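You operate a simulated robot arm through the tools that you are given. There is no shell and no other tool. Be economical: measure what you need, move in short steps, check, and stop when the job is done.

You run a simulated robot arm. Do the job below in one go: nothing can be reset, and whatever is moved stays where it is left.

TASK
Open the white side drawer, put the red tile in the inside of the white side drawer, then shut the drawer. Press the white tester button three times. Any order will do.

The check looks at the end state, three seconds after you hand in, the way a careful person would. Anything else that was tipped, shoved, dropped, spilled or broken makes it a failure.

THE ROBOT
A 7-joint arm with a vacuum gripper on a trunk, on a base that drives. Base frame: it is fixed to the floor where the robot stands at the start and does not move with it; the origin is under the middle of the robot, x ahead of it, y to its left, z up. Readings come in mm, rad, newtons and seconds.
Its first joint turns from -2.897 to 2.897 rad. Places, roughly: inside of the white side drawer [900, 200, 700]; red tile [750, -2000, 750]; white side drawer [800, 100, 700]; white tester button [700, -2000, 1000]. Payload 1.06 kg.
Tool frame: the origin (TCP) lies in the middle of the cups' lips, and z points out of the cups. The gripper has 1 cup of 24 mm across, covering 24 by 24 mm (tool x, y); the bellows give 8 mm. With the vacuum on, a cup seals on a smooth face that it is pressed against (1 to 4 N); it does not hold porous or soft things. The pull reaches 23 N.
Orientation is that of the tool frame in the base frame, as [roll, pitch, yaw] about the fixed x, y, z axes, in that order (R = Rz(yaw) Ry(pitch) Rx(roll)). With the cups facing straight down, the tool's x points along the base's -x, its y along +y and its z along -z.

THE INTERFACE
- The arm moves only by the tool arm_command. Its arguments are lists of equal length, an entry for each row: "travel": the shift along the tool's x, y, z in cm, a list of three; "rotation": the turn, a rotation vector about the tool's x, y, z in rad, a list of three; "vac": the vacuum: 1 switches it on, -1 off. In form: {"travel": [[x, y, z], ...], "rotation": [[wx, wy, wz], ...], "vac": [vac, ...]}. A call has 1 to 8 rows; each row shifts and turns the commanded pose from where the row before left it, along the tool's axes as they then stand. Each row takes 0.2 s and may step no farther than 50 mm and 0.15 rad from the row before; otherwise, or with a gripper value out of range, the whole call is refused. Where a pose cannot be reached the arm comes as near as it can. A force on the tool above 40 N (or 10 N above the force at the start of the call, whichever is more), or a blocked arm, ends the call early, and 0.2 s more pass. The pull builds up within a second once a cup has sealed. Time passes only in rows, and 0.2 s behind the last, so rows that do not move give it time. It gives the time, the measured TCP pose, the force on the tool (base axes) and the pull of the vacuum at its end, in the units of the frame above (readings bear some noise), with the torque about the TCP (base axes, N m) and any sound that the robot's microphone picked up.
- Cameras (640 x 400 px; columns grow to the right, rows downward): "scene" is now at [160.1, 159.9, 1468.5]; the picture's right is [-0.62, -0.78, 0.00], its down [-0.58, 0.46, -0.67] and it looks along [0.52, -0.42, -0.74] (base axes); focal length 286 px, centre (320, 200). "wrist" rides on the gripper at [78, 19, -96] in the tool frame; the picture's right is [-0.24, 0.97, 0.00], its down [-0.71, -0.17, -0.68] and it looks along [-0.67, -0.16, 0.73] (tool axes); focal length 243 px, centre (320, 200). There is no depth. A picture from a camera that has moved, and an enlarged one, comes with that camera's place and axes in the base frame and with its lens.
- snapshot(camera): a new picture of that camera. The clock stands still meanwhile.
- drive_base(legs): drives the robot by 1 to 6 legs, each [ahead, left, turn to the left] in mm, mm and rad, along the robot's own axes; the way and the turn of a leg run together, so that a leg with both is an arc; at most 1500 mm and 3.142 rad a leg. The arm and the cameras ride along, it lands a little off, and it stops where it bumps. It gives what a move gives.
- head_to(pan, tilt): turns the head with the scene camera to pan (to the left, within 2.094 rad either way) and tilt (down, from -0.506 to 1.204), counted from straight ahead of the robot. It gives what a move gives.
- close_up(camera, box): a new picture of the part [left, top, right, bottom] of that camera's present view, enlarged. The clock stands still meanwhile.
- finish_job(): hands the job in; it is judged then, once.

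Go step by step. Nothing tells you exact positions but the pictures and the camera data: compare them with the known pose of the tool, close in by small moves and look again before you grip or let go. The budget is 165 turns and 112 pictures, counting those below and the enlarged ones. Unless the task says otherwise, let go and move clear before handing in, and close with one line.

The tools are called after "Emit:" by a JSON object that holds its "api" and its "payload". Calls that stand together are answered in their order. arm_command: Moves the arm, as the interface text tells. Its arguments: {"type":"object","properties":{"travel":{"type":"array","items":{"type":"array","items":{"type":"number"}}},"rotation":{"type":"array","items":{"type":"array","items":{"type":"number"}}},"vac":{"type":"array","items":{"type":"number"}}},"required":["travel","rotation","vac"]} The other tools are called the same way: drive_base (legs) drives the base; head_to (pan, tilt) turns the head that bears the scene camera; snapshot (camera) takes a picture; close_up (camera, box) takes an enlarged picture of a part of a camera's view; finish_job () hands the job in.

At the start:

```text
clock: 0.0
position: [704.1, -73.5, 896.4]
tool_rot: [-3.141, -0.001, 3.141]
wrist_force: [-0.6, 0.3, -1.2]
wrist_torque: [0.02, 0.02, 0.0]
pull: 0.2
robot x, y, heading: [2.1, -0.4, 0.005]
head pan, tilt: [-0.674, 0.838]
```

scene: 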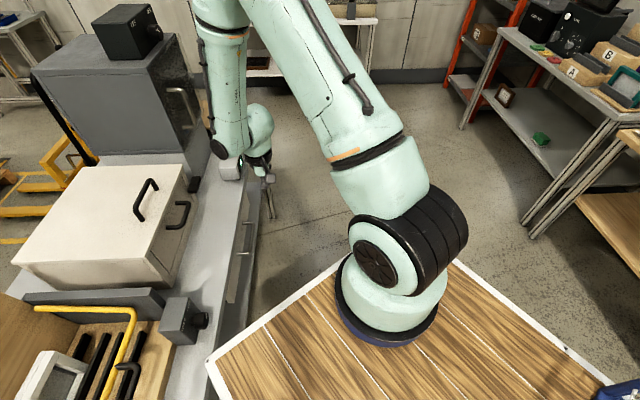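
wrist: 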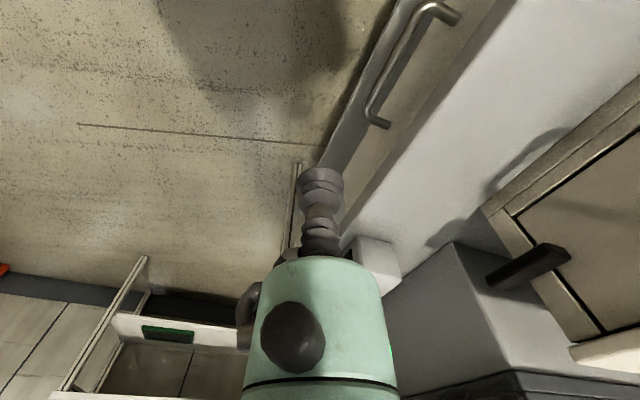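

The scene shows a white box with handles ahead-left, which is probably the drawer; the tester and tile should be far to the right. I'll look around first.

Emit:
{"api": "head_to", "payload": {"pan": 0.1, "tilt": 0.75}}

Emit:
{"api": "snapshot", "payload": {"camera": "scene"}}

Emit:
{"api": "head_to", "payload": {"pan": -1.3, "tilt": 0.5}}

Emit:
{"api": "snapshot", "payload": {"camera": "scene"}}

```text
clock: 1.1
position: [704.1, -73.0, 895.3]
tool_rot: [3.141, -0.001, 3.141]
wrist_force: [-0.4, -1.2, -0.5]
wrist_torque: [-0.01, 0.01, 0.0]
pull: 0.0
robot x, y, heading: [-0.3, 0.1, 0.0]
head pan, tilt: [0.099, 0.75]
```

```text
109 pictures are left
camera scene: at [181.0, 217.2, 1475.6], right [0.1, -1.0, 0.0], down [-0.68, -0.07, -0.73], along [0.73, 0.07, -0.68], focal length 286 px, centre (320, 200)
```

scene: 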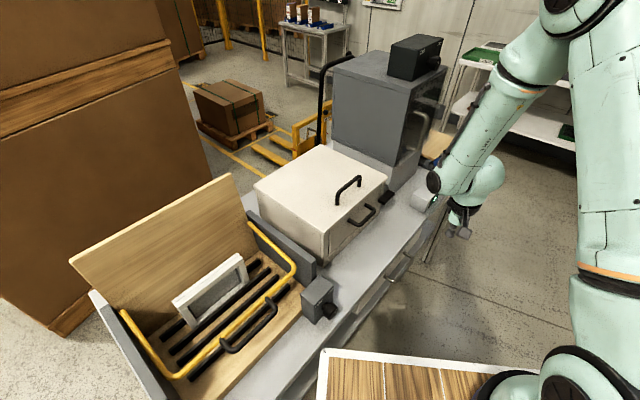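

```text
clock: 2.6
position: [704.3, -72.8, 896.1]
tool_rot: [-3.141, 0.0, -3.141]
wrist_force: [-0.1, -0.3, 0.6]
wrist_torque: [0.01, 0.03, 0.03]
pull: 0.0
robot x, y, heading: [-0.8, 1.2, -0.002]
head pan, tilt: [-1.3, 0.499]
```

```text
108 pictures are left
camera scene: at [122.9, 121.4, 1497.6], right [-0.96, -0.27, 0.0], down [-0.13, 0.46, -0.88], along [0.24, -0.85, -0.48], focal length 286 px, centre (320, 200)
```

scene: 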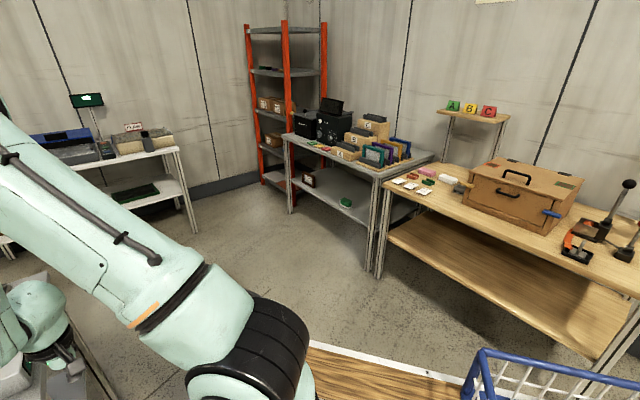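

The gray bench far to the right holds small coloured tiles and dark boxes, probably the tester. I'll zoom in there.

Emit:
{"api": "close_up", "payload": {"camera": "scene", "box": [270, 80, 430, 180]}}

Emit:
{"api": "head_to", "payload": {"pan": -0.1, "tilt": 0.8}}

Emit:
{"api": "close_up", "payload": {"camera": "scene", "box": [140, 100, 460, 300]}}

```text
4.00 times, centred on (350, 130) of scene
camera zoom: at [122.9, 121.4, 1497.6], right [-0.96, -0.27, 0.0], down [-0.13, 0.46, -0.88], along [0.24, -0.85, -0.48], focal length 1145 px, centre (200, 480)
```

zoom: 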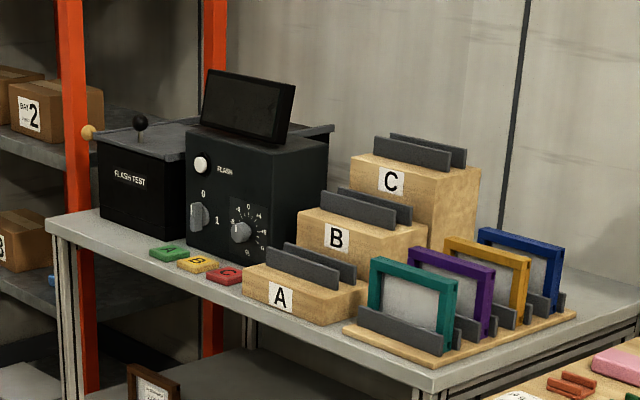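

```text
clock: 4.0
position: [704.0, -73.9, 895.6]
tool_rot: [3.14, 0.0, -3.141]
wrist_force: [-0.4, 0.5, 0.5]
wrist_torque: [0.0, -0.01, 0.0]
pull: 0.0
robot x, y, heading: [-1.5, -3.5, 0.006]
head pan, tilt: [-0.099, 0.799]
```

```text
2.00 times, centred on (300, 200) of scene
camera zoom: at [178.8, 201.0, 1471.6], right [-0.1, -0.99, 0.0], down [-0.71, 0.07, -0.7], along [0.69, -0.07, -0.72], focal length 572 px, centre (360, 200)
```

zoom: 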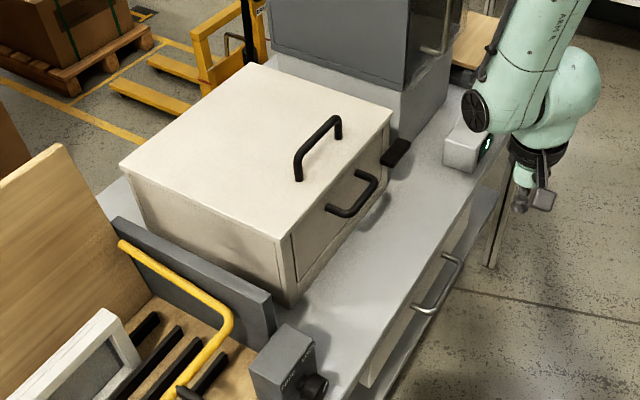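

The red tile "C" lies in front of the FLASH tester, whose white button is on the front face. Next I need a better look at the white box front versus the bench's own drawer, so I'll turn the wrist camera towards it.

Emit:
{"api": "arm_command", "payload": {"travel": [[0, -2, 0], [0, -2, 0], [0, -2, 0], [0, -2, 0], [0, -2, 0], [0, -2, 0], [0, -2, 0], [0, 0, 0]], "rotation": [[0, 0, -0.14], [0, 0, -0.14], [0, 0, -0.14], [0, 0, -0.14], [0, 0, -0.14], [0, 0, -0.14], [0, 0, -0.14], [0, 0, -0.14]], "vac": [-1, -1, -1, -1, -1, -1, -1, -1]}}

Emit:
{"api": "snapshot", "payload": {"camera": "wrist"}}

Emit:
{"api": "snapshot", "payload": {"camera": "scene"}}

```text
clock: 5.8
position: [759.8, -195.1, 895.7]
tool_rot: [-3.141, 0.0, -2.018]
wrist_force: [0.2, 0.1, 0.2]
wrist_torque: [0.04, -0.04, -0.02]
pull: 0.1
robot x, y, heading: [-2.7, 0.7, 0.002]
head pan, tilt: [-0.099, 0.799]
```

```text
105 pictures are left
camera wrist: at [708.1, -259.3, 991.4], right [-0.77, 0.63, 0.0], down [0.46, 0.56, 0.69], along [0.43, 0.53, -0.73], focal length 243 px, centre (320, 200)
```

wrist: 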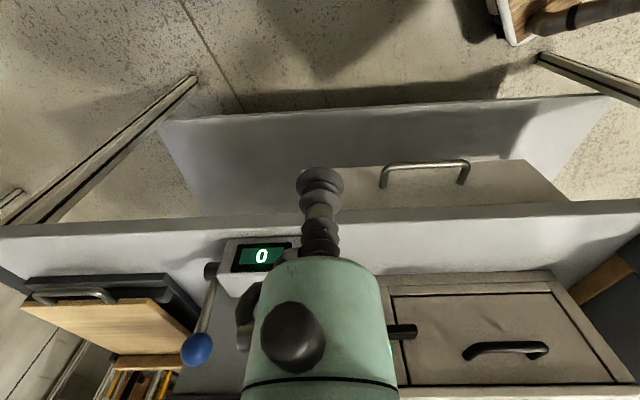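

```text
104 pictures are left
camera scene: at [178.8, 201.1, 1471.6], right [-0.1, -1.0, 0.0], down [-0.71, 0.07, -0.7], along [0.69, -0.07, -0.72], focal length 286 px, centre (320, 200)
```

scene: 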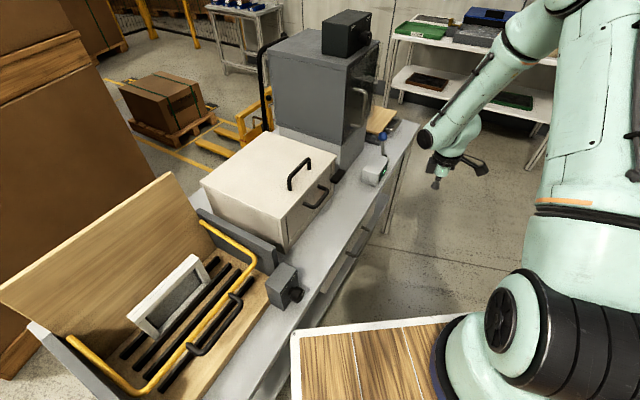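

The front panel of the white box, with a black handle and a dark catch beside it, looks like the side drawer. I'll zoom in on both candidates.

Emit:
{"api": "close_up", "payload": {"camera": "wrist", "box": [360, 130, 640, 400]}}

Emit:
{"api": "close_up", "payload": {"camera": "scene", "box": [200, 120, 400, 245]}}

```text
1.48 times, centred on (500, 265) of wrist
camera zoom: at [708.1, -259.3, 991.4], right [-0.77, 0.63, 0.0], down [0.46, 0.56, 0.69], along [0.43, 0.53, -0.73], focal length 359 px, centre (53, 104)
```

zoom: 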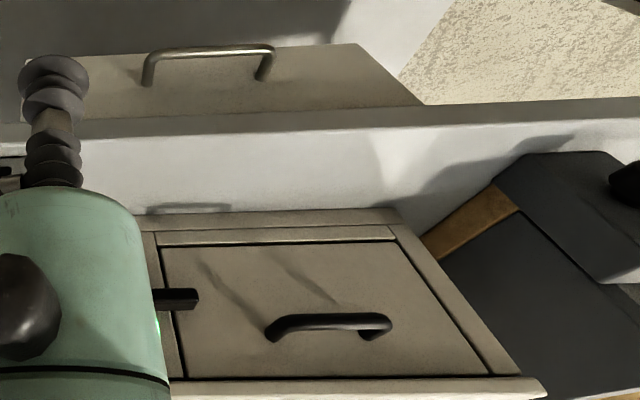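

```text
3.20 times, centred on (300, 182) of scene
camera zoom: at [178.8, 201.1, 1471.6], right [-0.1, -1.0, 0.0], down [-0.71, 0.07, -0.7], along [0.69, -0.07, -0.72], focal length 916 px, centre (384, 256)
```

zoom: 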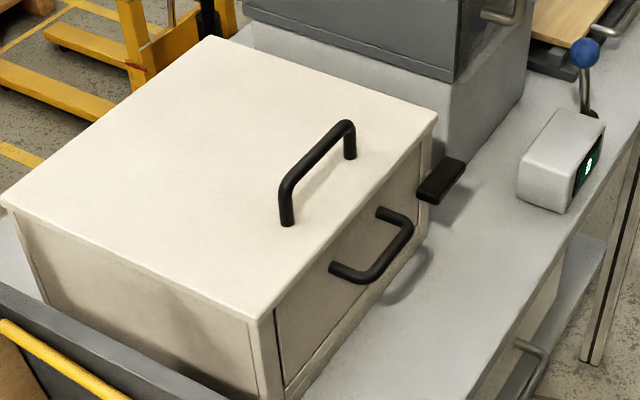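

The white box has a lid on top and a front drawer, with a black catch overlapping the drawer's right edge. I'll shift sideways and lower to see the catch unobstructed.

Emit:
{"api": "arm_command", "payload": {"travel": [[0, -4, 2], [0, -4, 2], [0, -4, 2], [0, -3, 2]], "rotation": [[0, 0, 0], [0, 0, 0], [0, 0, 0], [0, 0, 0]], "vac": [-1, -1, -1, -1]}}

Emit:
{"api": "snapshot", "payload": {"camera": "wrist"}}

```text
clock: 6.8
position: [895.2, -261.3, 814.0]
tool_rot: [-3.141, 0.0, -2.02]
wrist_force: [0.0, -1.2, 0.0]
wrist_torque: [0.0, 0.01, -0.02]
pull: 0.0
robot x, y, heading: [2.1, 0.5, 0.0]
head pan, tilt: [-0.099, 0.799]
```

```text
101 pictures are left
camera wrist: at [843.2, -324.2, 911.2], right [-0.77, 0.64, 0.0], down [0.46, 0.56, 0.69], along [0.44, 0.53, -0.73], focal length 243 px, centre (320, 200)
```

wrist: 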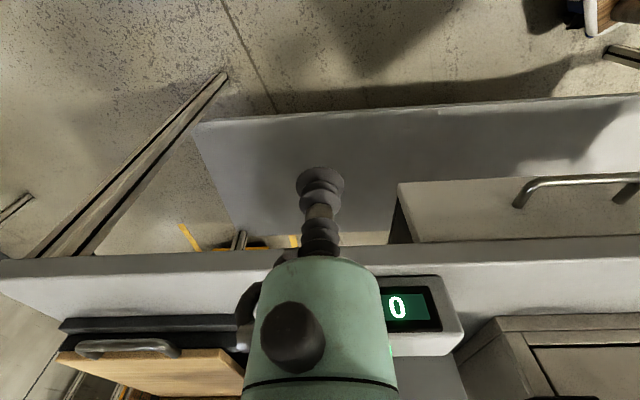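

The box moved to the edge of view. I'll go back a bit and tilt the tool so the wrist camera looks more horizontally at the drawer front.

Emit:
{"api": "arm_command", "payload": {"travel": [[2, 3, 0], [2, 3, 0], [2, 3, 0], [0, 0, 0]], "rotation": [[0, -0.15, 0], [0, -0.15, 0], [0, -0.15, 0], [0, -0.15, 0]], "vac": [-1, -1, -1, -1]}}

Emit:
{"api": "snapshot", "payload": {"camera": "wrist"}}

```text
clock: 7.8
position: [788.4, -274.9, 806.6]
tool_rot: [-3.141, 0.603, -2.02]
wrist_force: [-0.9, -0.3, 0.1]
wrist_torque: [-0.01, -0.01, -0.02]
pull: 0.1
robot x, y, heading: [2.1, -0.1, 0.003]
head pan, tilt: [-0.099, 0.799]
```

```text
100 pictures are left
camera wrist: at [719.3, -373.7, 842.0], right [-0.79, 0.6, 0.13], down [0.24, 0.1, 0.97], along [0.56, 0.8, -0.22], focal length 243 px, centre (320, 200)
```

wrist: 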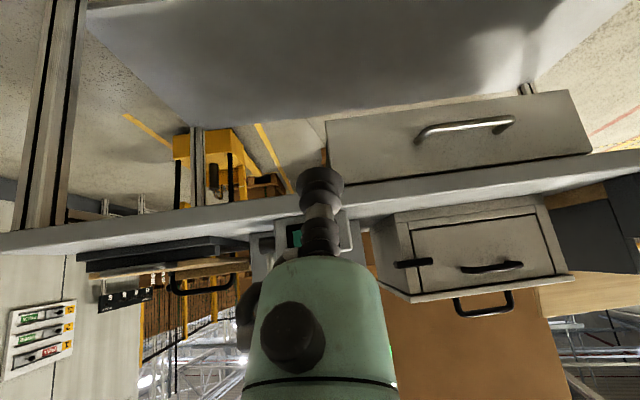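

Triangulating, the white box's drawer handle is at about z 900. The off-white drawer under the bench top has its metal handle at about [725, 10, 690], which matches the stated drawer position. I'll look at that one more closely.

Emit:
{"api": "close_up", "payload": {"camera": "wrist", "box": [300, 70, 620, 270]}}

Emit:
{"api": "head_to", "payload": {"pan": -0.25, "tilt": 1.0}}

Emit:
{"api": "snapshot", "payload": {"camera": "scene"}}

```text
2.00 times, centred on (460, 170) of wrist
camera zoom: at [719.3, -373.7, 842.0], right [-0.79, 0.6, 0.13], down [0.24, 0.1, 0.97], along [0.56, 0.8, -0.22], focal length 485 px, centre (40, 260)
```

zoom: 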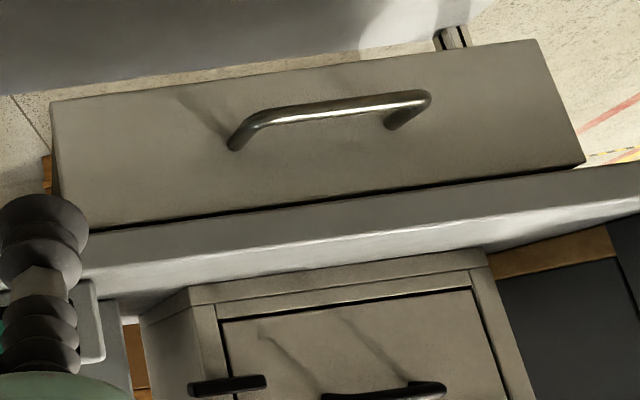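

```text
clock: 8.6
position: [786.4, -276.3, 806.5]
tool_rot: [-3.141, 0.599, -2.021]
wrist_force: [0.4, 0.0, -0.5]
wrist_torque: [0.0, -0.02, -0.01]
pull: 0.1
robot x, y, heading: [-2.3, 0.9, -0.002]
head pan, tilt: [-0.25, 1.0]
```

```text
98 pictures are left
camera scene: at [166.1, 191.8, 1456.5], right [-0.25, -0.97, 0.0], down [-0.82, 0.21, -0.54], along [0.52, -0.13, -0.84], focal length 286 px, centre (320, 200)
```

scene: 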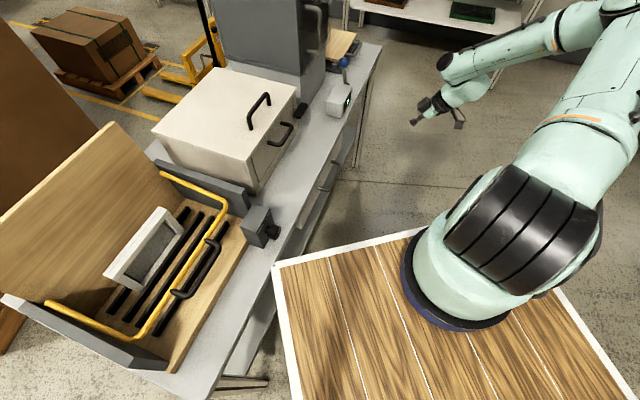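

The under-bench drawer front runs from about (583, 150) to (894, -78) at z 640–745, with no catch. I plan to suck onto its right part with the tool horizontal, so I'll turn the tool horizontal now.

Emit:
{"api": "arm_command", "payload": {"travel": [[0, 0, 0], [0, 0, 0], [0, 0, 0], [0, 0, 0], [0, 0, 0], [0, 0, 0], [0, 0, 0], [0, 0, 0]], "rotation": [[0, -0.15, 0], [0, -0.15, 0], [0, -0.15, 0], [0, -0.15, 0], [0, -0.15, 0], [0, -0.15, 0], [0, -0.07, 0], [0.15, 0, 0]], "vac": [-1, -1, -1, -1, -1, -1, -1, -1]}}

Emit:
{"api": "snapshot", "payload": {"camera": "wrist"}}

Emit:
{"api": "snapshot", "payload": {"camera": "scene"}}

```text
clock: 10.4
position: [787.1, -275.3, 807.3]
tool_rot: [-3.004, 1.571, -2.036]
wrist_force: [0.4, 0.0, 0.3]
wrist_torque: [-0.04, 0.0, -0.01]
pull: 0.0
robot x, y, heading: [-1.2, 2.4, 0.001]
head pan, tilt: [-0.25, 1.0]
```

```text
97 pictures are left
camera wrist: at [717.6, -344.4, 728.8], right [-0.8, 0.55, 0.24], down [-0.25, -0.66, 0.71], along [0.55, 0.51, 0.67], focal length 243 px, centre (320, 200)
```

wrist: 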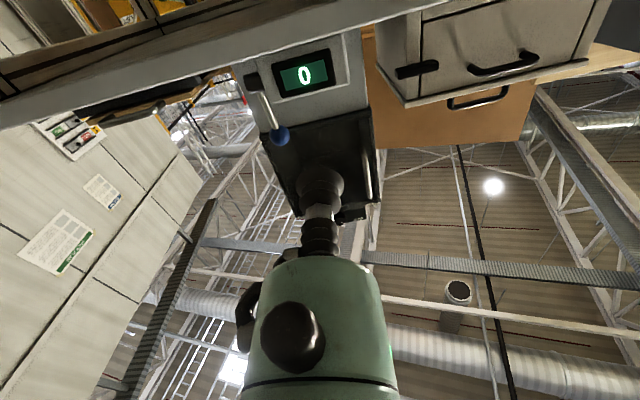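

```text
96 pictures are left
camera scene: at [166.1, 191.8, 1456.5], right [-0.25, -0.97, 0.0], down [-0.82, 0.21, -0.54], along [0.52, -0.13, -0.84], focal length 286 px, centre (320, 200)
```

scene: 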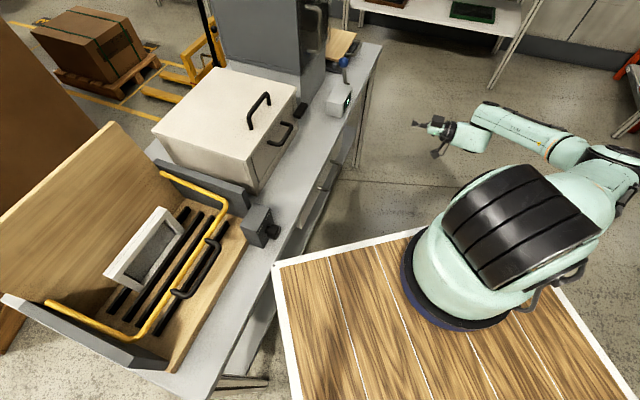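

The tool is horizontal now. I'll lower it to the drawer's height and shift along the panel, stopping about 60 mm short, then look.

Emit:
{"api": "arm_command", "payload": {"travel": [[4, 2, 0], [4, 2, 0], [3.5, 2, 2], [0, 2.7, 3], [0, 0, 4], [0, 0, 3]], "rotation": [[0.03, 0, 0], [0, 0, 0], [0, 0, 0], [0, 0, 0], [0, 0, 0], [0, 0, 0]], "vac": [-1, -1, -1, -1, -1, -1]}}

Emit:
{"api": "snapshot", "payload": {"camera": "wrist"}}

Emit:
{"api": "close_up", "payload": {"camera": "scene", "box": [230, 50, 490, 210]}}

```text
clock: 11.8
position: [787.6, -128.3, 691.6]
tool_rot: [-3.007, 1.57, -2.069]
wrist_force: [0.1, 0.4, 0.2]
wrist_torque: [0.01, -0.01, 0.02]
pull: 0.0
robot x, y, heading: [-1.8, -1.5, 0.002]
head pan, tilt: [-0.25, 1.0]
```

```text
95 pictures are left
camera wrist: at [716.1, -195.4, 613.5], right [-0.78, 0.57, 0.23], down [-0.27, -0.65, 0.71], along [0.56, 0.49, 0.66], focal length 243 px, centre (320, 200)
```

wrist: 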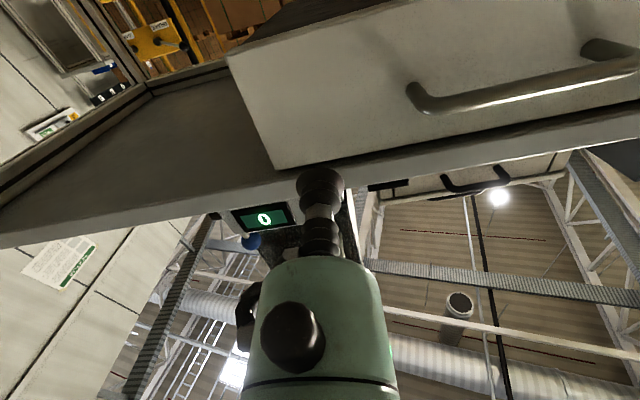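

```text
2.46 times, centred on (360, 130) of scene
camera zoom: at [166.0, 191.6, 1456.5], right [-0.25, -0.97, 0.0], down [-0.82, 0.21, -0.54], along [0.52, -0.13, -0.84], focal length 704 px, centre (222, 372)
```

zoom: 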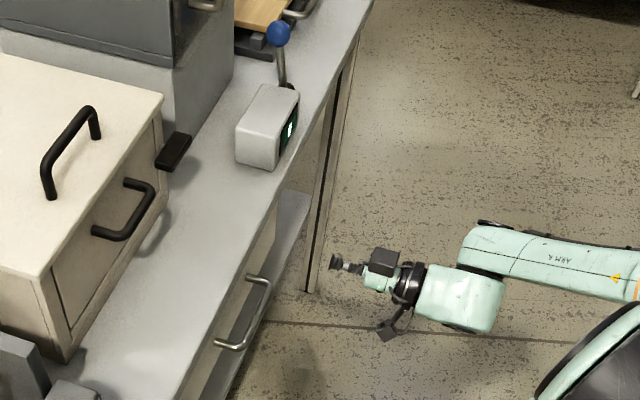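

The panel is confirmed: right end near (893, -79), z 641–743, about 100 mm ahead of the cup. I'll advance to just before contact with the vacuum on.

Emit:
{"api": "arm_command", "payload": {"travel": [[0, 0.5, 3], [0, 0, 3], [0, 0, 2], [0, 0, 1], [0, 0, 0]], "rotation": [[0, 0, 0], [0, 0, 0], [0, 0, 0], [0, 0, 0], [0, 0, 0]], "vac": [1, 1, 1, 1, 1]}}

Emit:
{"api": "snapshot", "payload": {"camera": "wrist"}}

```text
clock: 13.0
position: [836.8, -50.4, 689.9]
tool_rot: [3.056, 1.569, -2.286]
wrist_force: [0.9, -0.3, -0.2]
wrist_torque: [0.0, -0.02, -0.01]
pull: 0.0
robot x, y, heading: [3.4, -0.2, -0.001]
head pan, tilt: [-0.25, 1.0]
```

```text
93 pictures are left
camera wrist: at [765.0, -119.0, 613.7], right [-0.78, 0.57, 0.24], down [-0.27, -0.65, 0.71], along [0.56, 0.49, 0.66], focal length 243 px, centre (320, 200)
```

wrist: 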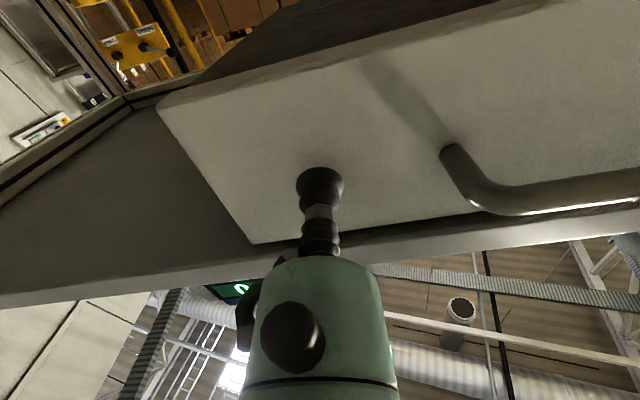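

Cup is right before the panel; I'll creep forward in small steps until it seals.

Emit:
{"api": "arm_command", "payload": {"travel": [[0, 0, 0.4], [0, 0, 0.4], [0, 0, 0.3], [0, 0, 0], [0, 0, 0]], "rotation": [[0, 0, 0], [0, 0, 0], [0, 0, 0], [0, 0, 0], [0, 0, 0]], "vac": [1, 1, 1, 1, 1]}}

```text
clock: 14.2
position: [842.0, -44.5, 692.5]
tool_rot: [-2.988, 1.568, -2.047]
wrist_force: [-3.3, 0.8, 2.8]
wrist_torque: [0.04, -0.03, 0.07]
pull: 23.3
robot x, y, heading: [0.4, -0.2, 0.002]
head pan, tilt: [-0.25, 1.0]
```

Sealed at full pull. Now pull the drawer out gently.

Emit:
{"api": "arm_command", "payload": {"travel": [[0, 0, -0.5], [0, 0, -1], [0, 0, -1], [0, 0, -1], [0, 0, -1], [0, 0, 0]], "rotation": [[0, 0, 0], [0, 0, 0], [0, 0, 0], [0, 0, 0], [0, 0, 0], [0, 0, 0]], "vac": [1, 1, 1, 1, 1, 1]}}

Emit:
{"api": "snapshot", "payload": {"camera": "wrist"}}

```text
clock: 15.6
position: [814.8, -80.9, 692.5]
tool_rot: [-2.862, 1.569, -1.921]
wrist_force: [-1.7, -0.3, 10.6]
wrist_torque: [-0.01, 0.05, 0.04]
pull: 23.5
robot x, y, heading: [0.1, -0.9, -0.0]
head pan, tilt: [-0.25, 1.0]
```

```text
92 pictures are left
camera wrist: at [744.0, -147.3, 614.1], right [-0.78, 0.57, 0.23], down [-0.27, -0.65, 0.71], along [0.56, 0.49, 0.67], focal length 243 px, centre (320, 200)
```

wrist: 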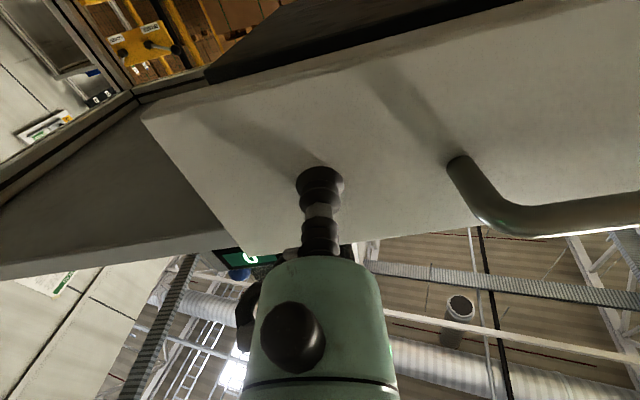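

The drawer is coming along. I'll continue about 18 cm further.

Emit:
{"api": "arm_command", "payload": {"travel": [[0, 0, -2], [0, 0, -2], [0, 0, -2], [0, 0, -2], [0, 0, -2], [0, 0, -2], [0, 0, -2], [0, 0, -2]], "rotation": [[0, 0, 0], [0, 0, 0], [0, 0, 0], [0, 0, 0], [0, 0, 0], [0, 0, 0], [0, 0, 0], [0, 0, 0]], "vac": [1, 1, 1, 1, 1, 1, 1, 1]}}

Emit:
{"api": "snapshot", "payload": {"camera": "scene"}}

```text
clock: 17.4
position: [721.4, -209.2, 691.5]
tool_rot: [3.043, 1.567, -2.299]
wrist_force: [7.3, -5.0, -6.3]
wrist_torque: [0.0, -0.05, 0.05]
pull: 23.0
robot x, y, heading: [3.3, 0.7, 0.0]
head pan, tilt: [-0.25, 1.0]
```

```text
91 pictures are left
camera scene: at [166.3, 191.6, 1456.5], right [-0.25, -0.97, 0.0], down [-0.82, 0.21, -0.54], along [0.52, -0.13, -0.84], focal length 286 px, centre (320, 200)
```

scene: 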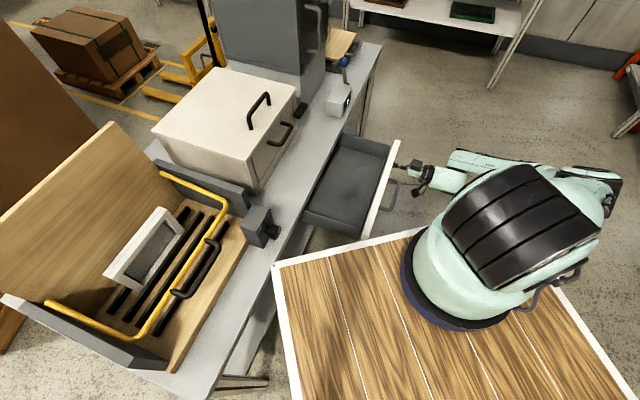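

The drawer is open about 200 mm and its front is white. Release the vacuum and back off.

Emit:
{"api": "arm_command", "payload": {"travel": [[0, 0, 0], [0, 0, 0], [0, 0, 0], [0, 0, -1], [0, 0, -3], [0, 0, -3], [0, 0, -3]], "rotation": [[0, 0, 0], [0, 0, 0], [0, 0, 0], [0, 0, 0], [0, 0, 0], [0, 0, 0], [0, 0, 0]], "vac": [-1, -1, -1, -1, -1, -1, -1]}}

Emit:
{"api": "snapshot", "payload": {"camera": "wrist"}}

Emit:
{"api": "snapshot", "payload": {"camera": "scene"}}

```text
clock: 19.0
position: [662.3, -288.4, 691.5]
tool_rot: [-3.137, 1.568, -2.196]
wrist_force: [0.4, 0.3, 0.7]
wrist_torque: [0.02, 0.0, -0.01]
pull: 0.1
robot x, y, heading: [1.6, 0.1, -0.002]
head pan, tilt: [-0.25, 1.0]
```

```text
90 pictures are left
camera wrist: at [591.0, -356.1, 613.8], right [-0.79, 0.57, 0.24], down [-0.26, -0.65, 0.71], along [0.56, 0.49, 0.66], focal length 243 px, centre (320, 200)
```

wrist: 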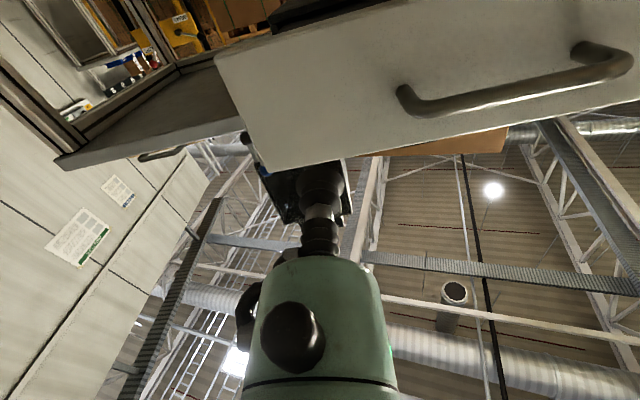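

```text
89 pictures are left
camera scene: at [166.0, 191.9, 1456.5], right [-0.25, -0.97, 0.0], down [-0.82, 0.21, -0.54], along [0.52, -0.13, -0.84], focal length 286 px, centre (320, 200)
```

scene: 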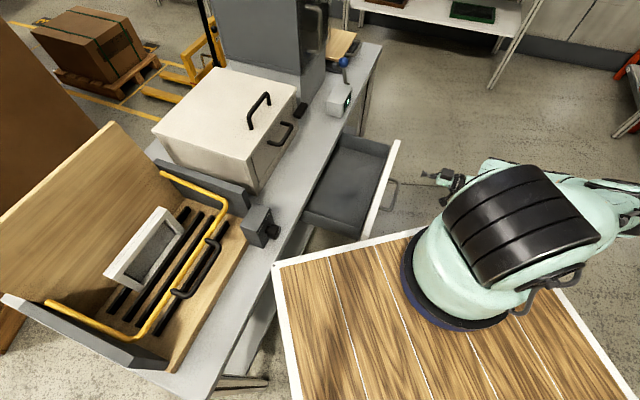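

Drawer is free and open. Now I raise the arm and drive right, toward the tester bench, whose front faces about (0.61, 0.79).

Emit:
{"api": "arm_command", "payload": {"travel": [[-4, 0, 0], [-4, 0, 0], [-4, 0, 0], [-4, 0, 0], [-4, 0, 0], [-4, 0, 0], [0, 0, 0]], "rotation": [[0, 0, 0], [0, 0, 0], [0, 0, 0], [0, 0, 0], [0, 0, 0], [0, 0, 0], [0, 0, 0]], "vac": [-1, -1, -1, -1, -1, -1, -1]}}

Emit:
{"api": "drive_base", "payload": {"legs": [[0, -700, 0]]}}

Emit:
{"api": "head_to", "payload": {"pan": -1.0, "tilt": 0.6}}

Emit:
{"api": "snapshot", "payload": {"camera": "scene"}}

```text
clock: 20.6
position: [662.5, -289.0, 932.0]
tool_rot: [2.758, 1.57, -2.585]
wrist_force: [0.6, 0.5, 0.2]
wrist_torque: [0.0, -0.01, -0.01]
pull: 0.1
robot x, y, heading: [-0.7, -2.8, 0.003]
head pan, tilt: [-0.25, 1.0]
```

```text
clock: 24.4
position: [662.7, -985.3, 931.4]
tool_rot: [3.126, 1.568, -2.215]
wrist_force: [0.1, -0.7, -0.4]
wrist_torque: [0.01, -0.02, 0.01]
pull: 0.1
robot x, y, heading: [2.1, -698.1, -0.0]
head pan, tilt: [-0.25, 1.0]
```

```text
clock: 25.5
position: [662.9, -986.5, 932.1]
tool_rot: [3.104, 1.569, -2.237]
wrist_force: [-0.4, 0.2, -0.2]
wrist_torque: [0.02, 0.01, -0.04]
pull: 0.1
robot x, y, heading: [0.8, -699.2, -0.001]
head pan, tilt: [-1.0, 0.6]
```

```text
88 pictures are left
camera scene: at [146.8, -562.8, 1488.5], right [-0.84, -0.54, 0.0], down [-0.31, 0.47, -0.82], along [0.45, -0.69, -0.57], focal length 286 px, centre (320, 200)
```

scene: 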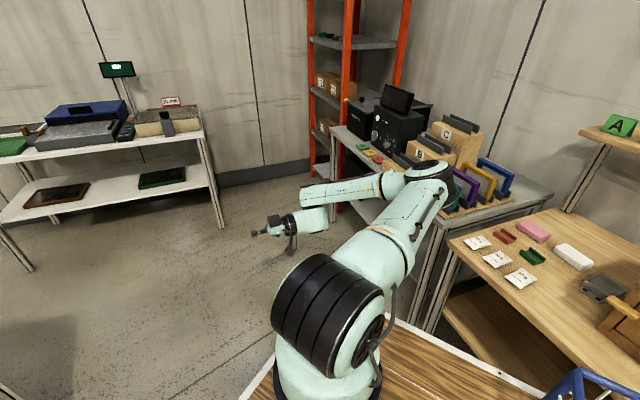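

Clear floor ahead. I'll zoom on the tester bench to triangulate it from this new place.

Emit:
{"api": "close_up", "payload": {"camera": "scene", "box": [320, 80, 480, 180]}}

```text
4.00 times, centred on (400, 130) of scene
camera zoom: at [146.8, -562.8, 1488.5], right [-0.84, -0.54, 0.0], down [-0.31, 0.47, -0.82], along [0.45, -0.69, -0.57], focal length 1145 px, centre (0, 480)
```

zoom: 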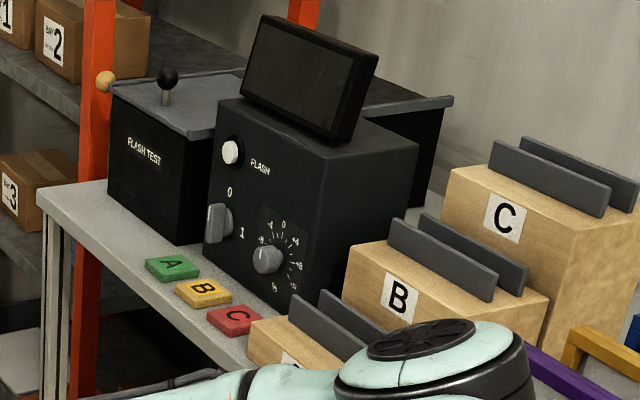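

The red tile "C" comes out at about (650, -1920, 785) and the white button near (740, -2060, 960). I'll drive ahead into open floor and turn to face the tester bench.

Emit:
{"api": "drive_base", "payload": {"legs": [[1150, -250, 0], [0, 0, -2.23]]}}

Emit:
{"api": "head_to", "payload": {"pan": 0.0, "tilt": 0.6}}

Emit:
{"api": "snapshot", "payload": {"camera": "scene"}}

```text
clock: 36.7
position: [526.8, -1306.7, 931.0]
tool_rot: [3.092, 1.568, 1.831]
wrist_force: [-0.4, 0.2, -0.3]
wrist_torque: [0.0, 0.01, -0.02]
pull: 0.1
robot x, y, heading: [1150.6, -943.9, -2.201]
head pan, tilt: [-1.0, 0.6]
```

```text
clock: 38.0
position: [527.2, -1307.6, 931.3]
tool_rot: [3.069, 1.569, 1.808]
wrist_force: [-0.1, -0.6, -0.2]
wrist_torque: [-0.01, 0.01, -0.03]
pull: 0.0
robot x, y, heading: [1150.0, -945.5, -2.204]
head pan, tilt: [0.0, 0.6]
```

```text
86 pictures are left
camera scene: at [1207.9, -1220.7, 1488.5], right [-0.81, 0.59, 0.0], down [0.33, 0.46, -0.83], along [-0.49, -0.67, -0.56], focal length 286 px, centre (320, 200)
```

scene: 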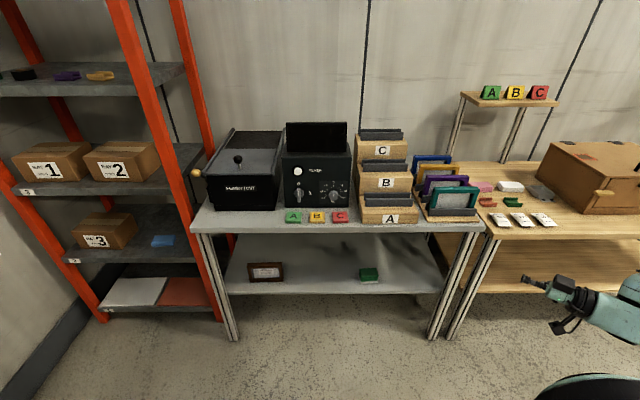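

Facing the bench squarely (bench normal ≈ -2.19 rad). Before approaching I turn the tool to point straight ahead and tuck it to the middle.

Emit:
{"api": "arm_command", "payload": {"travel": [[0, 0, -2], [0, 0, -2], [0, 0, -1], [0, 2, 0], [0, 3, 0], [0, 3, 0], [0, 4, 0], [0, 4, 0]], "rotation": [[0.15, 0, 0], [0.15, 0, 0], [0.15, 0, 0], [0.15, 0, 0], [0.15, 0, 0], [0.15, 0, 0], [0.033, 0, 0], [0, 0, 0]], "vac": [-1, -1, -1, -1, -1, -1, -1, -1]}}

Emit:
{"api": "arm_command", "payload": {"travel": [[0, 4, 0], [0, 4, 0], [0, 4, 0], [0, 3, 0], [0, 0, 0]], "rotation": [[0, 0, 0], [0, 0, 0], [0, 0, 0], [0, 0, 0], [0, 0, 0]], "vac": [-1, -1, -1, -1, -1]}}

Emit:
{"api": "snapshot", "payload": {"camera": "scene"}}

Emit:
{"api": "snapshot", "payload": {"camera": "wrist"}}

```text
clock: 39.8
position: [599.0, -1303.6, 915.8]
tool_rot: [-1.237, 1.561, 2.833]
wrist_force: [-0.1, -0.2, -0.4]
wrist_torque: [0.05, 0.0, -0.01]
pull: 0.0
out of reach, approached as far as the arm can: row 7, 8
robot x, y, heading: [1152.0, -942.9, -2.203]
head pan, tilt: [0.0, 0.6]
```

```text
clock: 41.2
position: [582.3, -1337.5, 896.4]
tool_rot: [-1.168, 1.505, 2.848]
wrist_force: [-0.3, 0.1, 0.2]
wrist_torque: [0.01, 0.01, 0.03]
pull: 0.0
out of reach, approached as far as the arm can: row 1, 2, 3, 4
robot x, y, heading: [1153.1, -942.6, -2.203]
head pan, tilt: [0.0, 0.6]
stopped in row 5: the arm was blocked; the commanded pose is now the measured one
```

```text
85 pictures are left
camera scene: at [1199.9, -1217.1, 1489.6], right [-0.81, 0.59, -0.01], down [0.34, 0.45, -0.82], along [-0.48, -0.67, -0.57], focal length 286 px, centre (320, 200)
```

scene: 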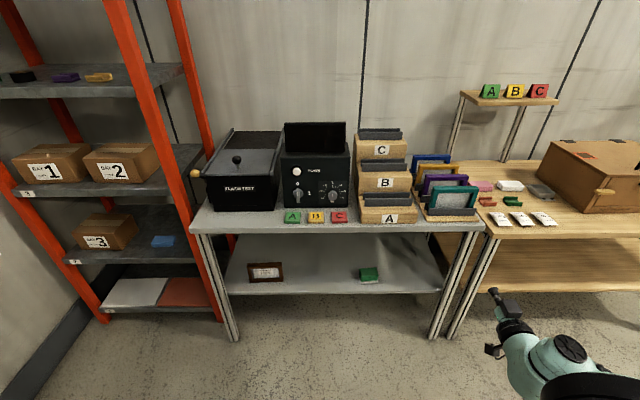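

```text
84 pictures are left
camera wrist: at [653.0, -1274.8, 815.8], right [0.76, -0.63, 0.18], down [0.35, 0.62, 0.7], along [-0.55, -0.47, 0.69], focal length 243 px, centre (320, 200)
```

wrist: 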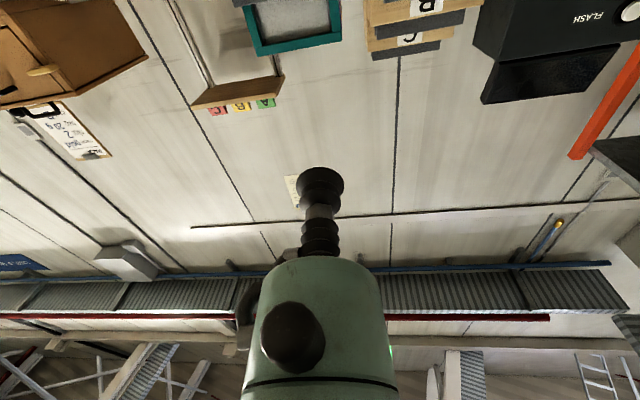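

The horizontal tool was too close to the body. I'll extend it forward (free floor there), then re-level and shift left.

Emit:
{"api": "arm_command", "payload": {"travel": [[0, 0, 4], [0, 0, 4], [0, 0, 4], [0, 0, 3], [0, 2, 0], [0, 4, 0], [0, 4, 0], [0, 4, 0]], "rotation": [[0, -0.065, 0], [-0.07, 0, 0], [0, 0, 0], [0, 0, 0], [0, 0, 0], [0, 0, 0], [0, 0, 0], [0, 0, 0]], "vac": [-1, -1, -1, -1, -1, -1, -1, -1]}}

Emit:
{"api": "snapshot", "payload": {"camera": "scene"}}

```text
clock: 43.0
position: [621.1, -1541.8, 904.0]
tool_rot: [-0.57, 1.461, -2.75]
wrist_force: [-0.2, 0.9, -0.2]
wrist_torque: [0.0, 0.0, 0.02]
pull: 0.0
robot x, y, heading: [1152.6, -943.8, -2.199]
head pan, tilt: [0.0, 0.6]
```

```text
83 pictures are left
camera scene: at [1207.6, -1220.4, 1488.6], right [-0.81, 0.59, 0.0], down [0.33, 0.46, -0.83], along [-0.49, -0.67, -0.56], focal length 286 px, centre (320, 200)
```

scene: 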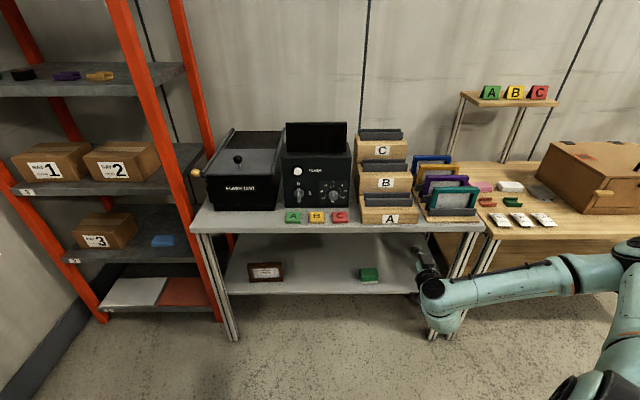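

The arm is extended ahead of the robot. I'll level the tool and raise it to button height, then drive nearer so the button ends up about 100 mm before the cup.

Emit:
{"api": "arm_command", "payload": {"travel": [[0, 0, 0], [-3, 2, 0], [-3, 3, 0], [-1.5, 3, 0], [0, 0, 0]], "rotation": [[0, 0.092, 0.059], [0, 0, 0], [0, 0, 0], [0, 0, 0], [0, 0, 0]], "vac": [-1, -1, -1, -1, -1]}}

Emit:
{"api": "drive_base", "payload": {"legs": [[160, 283, 0]]}}

Emit:
{"api": "snapshot", "payload": {"camera": "scene"}}

Emit:
{"api": "snapshot", "payload": {"camera": "wrist"}}

```text
clock: 44.2
position: [686.9, -1589.1, 981.0]
tool_rot: [2.982, 1.57, 0.807]
wrist_force: [-0.5, 0.0, 0.2]
wrist_torque: [0.0, 0.01, 0.02]
pull: 0.0
robot x, y, heading: [1155.3, -942.3, -2.202]
head pan, tilt: [0.0, 0.6]
```

```text
clock: 46.4
position: [821.4, -1886.0, 979.7]
tool_rot: [2.485, 1.571, 0.309]
wrist_force: [0.0, -0.6, 0.5]
wrist_torque: [-0.04, 0.0, 0.0]
pull: 0.2
robot x, y, heading: [1283.9, -1238.1, -2.2]
head pan, tilt: [0.0, 0.6]
```

```text
82 pictures are left
camera scene: at [1341.1, -1516.8, 1488.5], right [-0.81, 0.59, 0.0], down [0.33, 0.46, -0.83], along [-0.49, -0.67, -0.56], focal length 286 px, centre (320, 200)
```

scene: 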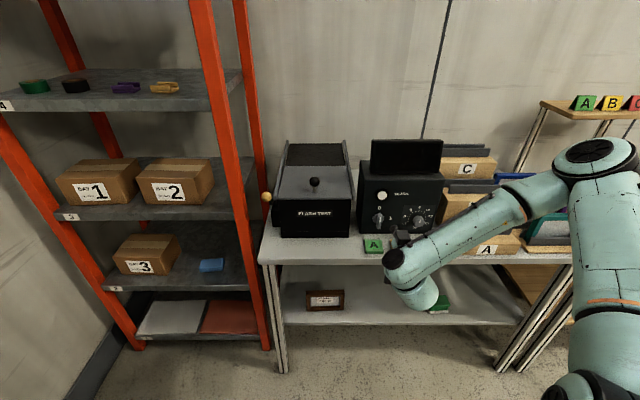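

```text
81 pictures are left
camera wrist: at [891.4, -1819.8, 902.1], right [0.8, -0.55, 0.23], down [0.25, 0.66, 0.71], along [-0.55, -0.51, 0.67], focal length 243 px, centre (320, 200)
```

wrist: 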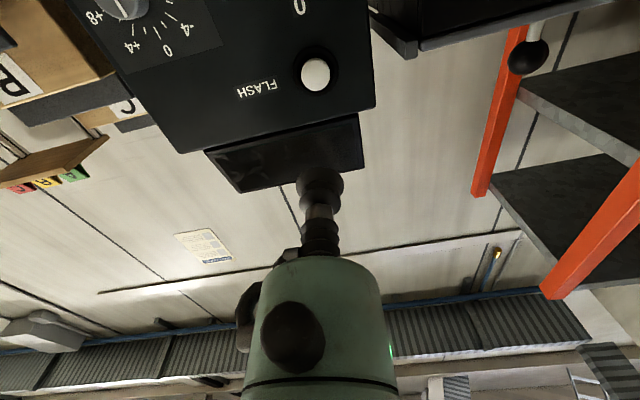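

The button is at about (732, -2011, 972), nearly straight ahead of the cup at ~150 mm. I approach 10 cm, correcting slightly, and look again.

Emit:
{"api": "arm_command", "payload": {"travel": [[0.5, -0.2, 3], [0.4, 0, 3], [0, 0, 2.5], [0, 0, 2], [0, 0, 0]], "rotation": [[0, 0, 0], [0, 0, 0], [0, 0, 0], [0, 0, 0], [0, 0, 0]], "vac": [-1, -1, -1, -1, -1]}}

Emit:
{"api": "snapshot", "payload": {"camera": "wrist"}}

Emit:
{"api": "close_up", "payload": {"camera": "scene", "box": [330, 130, 490, 260]}}

```text
clock: 47.6
position: [759.9, -1972.2, 971.3]
tool_rot: [-3.104, 1.57, 1.003]
wrist_force: [-0.3, -1.0, -0.7]
wrist_torque: [0.03, 0.0, 0.01]
pull: 0.0
robot x, y, heading: [1284.6, -1240.1, -2.2]
head pan, tilt: [0.0, 0.6]
```

```text
80 pictures are left
camera wrist: at [830.0, -1905.4, 893.1], right [0.8, -0.55, 0.24], down [0.25, 0.66, 0.71], along [-0.55, -0.51, 0.67], focal length 243 px, centre (320, 200)
```

wrist: 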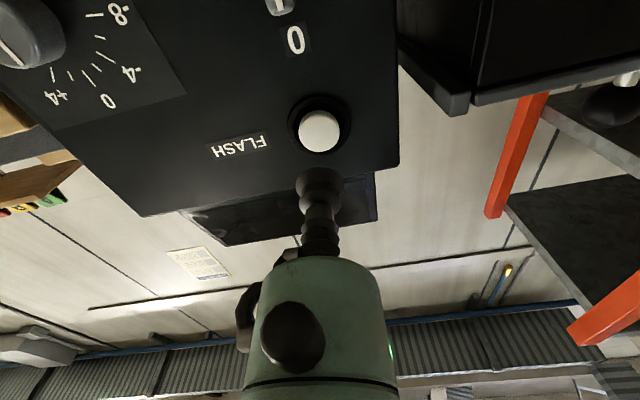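

```text
3.08 times, centred on (410, 195) of scene
camera zoom: at [1341.1, -1516.8, 1488.5], right [-0.81, 0.59, 0.0], down [0.33, 0.46, -0.83], along [-0.49, -0.67, -0.56], focal length 881 px, centre (43, 215)
```

zoom: 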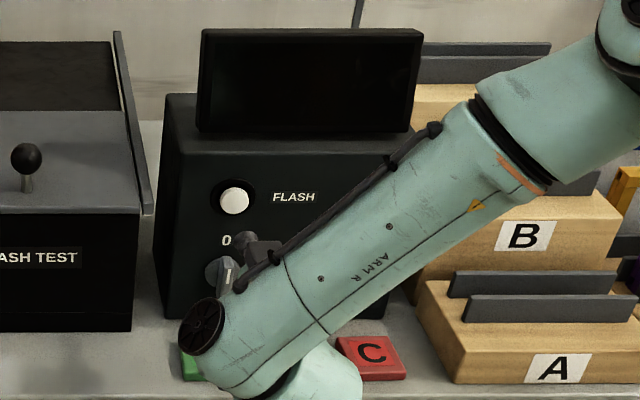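

Aligned horizontally; distance maybe 50–70 mm. Another 25 mm then check.

Emit:
{"api": "arm_command", "payload": {"travel": [[0, 0, 1.5], [0, 0, 1], [0, 0, 0]], "rotation": [[0, 0, 0], [0, 0, 0], [0, 0, 0]], "vac": [-1, -1, -1]}}

Emit:
{"api": "snapshot", "payload": {"camera": "wrist"}}

```text
clock: 48.4
position: [746.6, -1992.7, 970.5]
tool_rot: [-2.693, 1.57, 1.415]
wrist_force: [-0.3, 0.1, 0.5]
wrist_torque: [0.0, 0.02, 0.0]
pull: 0.2
robot x, y, heading: [1283.8, -1239.3, -2.196]
head pan, tilt: [0.0, 0.6]
```

```text
78 pictures are left
camera wrist: at [816.1, -1925.9, 892.8], right [0.8, -0.55, 0.24], down [0.25, 0.66, 0.71], along [-0.55, -0.51, 0.67], focal length 243 px, centre (320, 200)
```

wrist: 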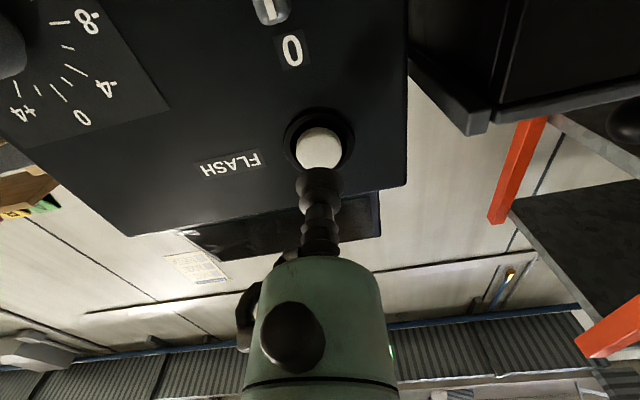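

Triangulating from the wrist views, the button centre is at z ≈ 978, ~48 mm away. I raise 6 mm and come closer.

Emit:
{"api": "arm_command", "payload": {"travel": [[-0.6, 0, 1.5], [0, 0, 1.5], [0, 0, 0]], "rotation": [[0, 0, 0], [0, 0, 0], [0, 0, 0]], "vac": [-1, -1, -1]}}

Emit:
{"api": "close_up", "payload": {"camera": "wrist", "box": [220, 100, 420, 225]}}

Emit:
{"api": "close_up", "payload": {"camera": "scene", "box": [350, 160, 450, 230]}}

```text
clock: 49.2
position: [728.5, -2017.3, 977.9]
tool_rot: [2.621, 1.571, 0.445]
wrist_force: [0.2, 0.3, -0.2]
wrist_torque: [-0.01, 0.02, 0.0]
pull: 0.1
robot x, y, heading: [1280.7, -1241.8, -2.201]
head pan, tilt: [0.0, 0.6]
```

```text
3.20 times, centred on (320, 162) of wrist
camera zoom: at [799.0, -1950.5, 899.2], right [0.8, -0.55, 0.23], down [0.25, 0.66, 0.71], along [-0.55, -0.51, 0.67], focal length 776 px, centre (320, 320)
```

zoom: 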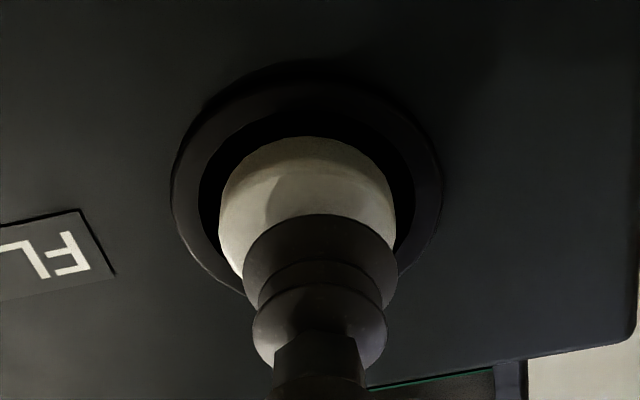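

```text
5.71 times, centred on (400, 195) of scene
camera zoom: at [1341.1, -1516.8, 1488.5], right [-0.81, 0.59, 0.0], down [0.33, 0.46, -0.83], along [-0.49, -0.67, -0.56], focal length 1635 px, centre (-137, 229)
```

zoom: 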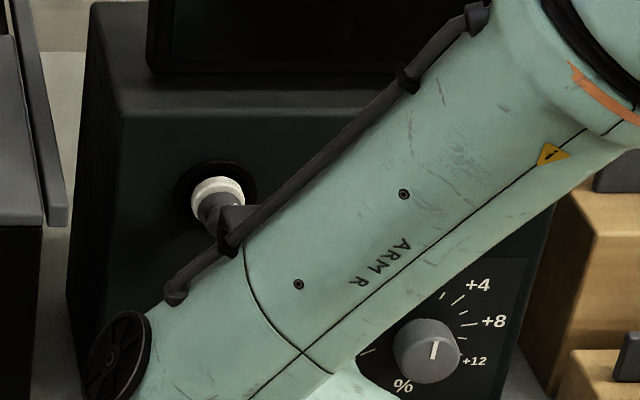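

Cup is nearly on the button. I'll press slowly and listen.

Emit:
{"api": "arm_command", "payload": {"travel": [[0, -0.2, 0.3], [0, 0, 0.3], [0, 0, 0.3], [0, 0, 0.3]], "rotation": [[0, 0, 0], [0, 0, 0], [0, 0, 0], [0, 0, 0]], "vac": [-1, -1, -1, -1]}}

```text
clock: 50.2
position: [719.9, -2026.0, 977.9]
tool_rot: [1.093, 1.57, -1.083]
wrist_force: [1.1, 1.3, -0.1]
wrist_torque: [0.01, 0.01, 0.0]
pull: 0.1
robot x, y, heading: [1283.2, -1240.2, -2.201]
head pan, tilt: [0.0, 0.6]
```

Emit:
{"api": "arm_command", "payload": {"travel": [[0, 0, 0.2], [0, 0, 0.2], [0, 0, 0.2]], "rotation": [[0, 0, 0], [0, 0, 0], [0, 0, 0]], "vac": [-1, -1, -1]}}

Emit:
{"api": "close_up", "payload": {"camera": "wrist", "box": [220, 100, 420, 225]}}

```text
clock: 51.0
position: [716.6, -2030.8, 977.5]
tool_rot: [1.465, 1.57, -0.709]
wrist_force: [1.2, 2.8, -1.0]
wrist_torque: [-0.02, 0.02, 0.0]
pull: 0.2
robot x, y, heading: [1285.4, -1238.9, -2.196]
head pan, tilt: [0.0, 0.6]
heard: click
```

```text
3.20 times, centred on (320, 162) of wrist
camera zoom: at [787.0, -1963.8, 899.3], right [0.8, -0.55, 0.23], down [0.25, 0.66, 0.71], along [-0.55, -0.51, 0.67], focal length 776 px, centre (320, 320)
```

zoom: 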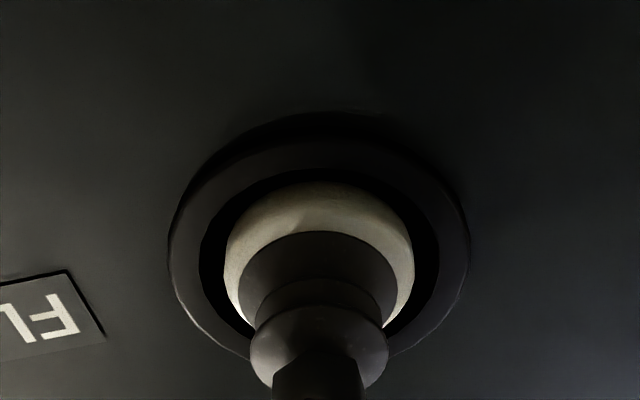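

One click heard: first press. Back off fully now.

Emit:
{"api": "arm_command", "payload": {"travel": [[0, 0, -0.6], [0, 0, -0.6], [0, 0, -0.6], [0, 0, 0]], "rotation": [[0, 0, 0], [0, 0, 0], [0, 0, 0], [0, 0, 0]], "vac": [-1, -1, -1, -1]}}

Emit:
{"api": "close_up", "payload": {"camera": "scene", "box": [330, 120, 490, 230]}}

```text
clock: 52.0
position: [727.4, -2016.6, 977.6]
tool_rot: [0.139, 1.57, -2.038]
wrist_force: [-0.6, -1.0, 1.4]
wrist_torque: [0.0, -0.01, -0.03]
pull: 0.0
robot x, y, heading: [1288.3, -1236.6, -2.198]
head pan, tilt: [0.0, 0.6]
```

```text
3.64 times, centred on (410, 175) of scene
camera zoom: at [1341.1, -1516.8, 1488.5], right [-0.81, 0.59, 0.0], down [0.33, 0.46, -0.83], along [-0.49, -0.67, -0.56], focal length 1041 px, centre (-7, 291)
```

zoom: 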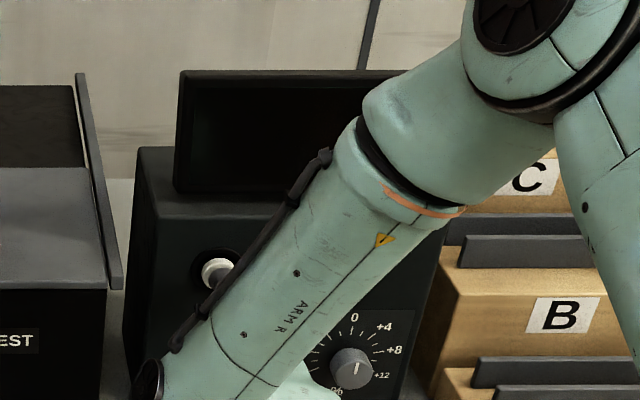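

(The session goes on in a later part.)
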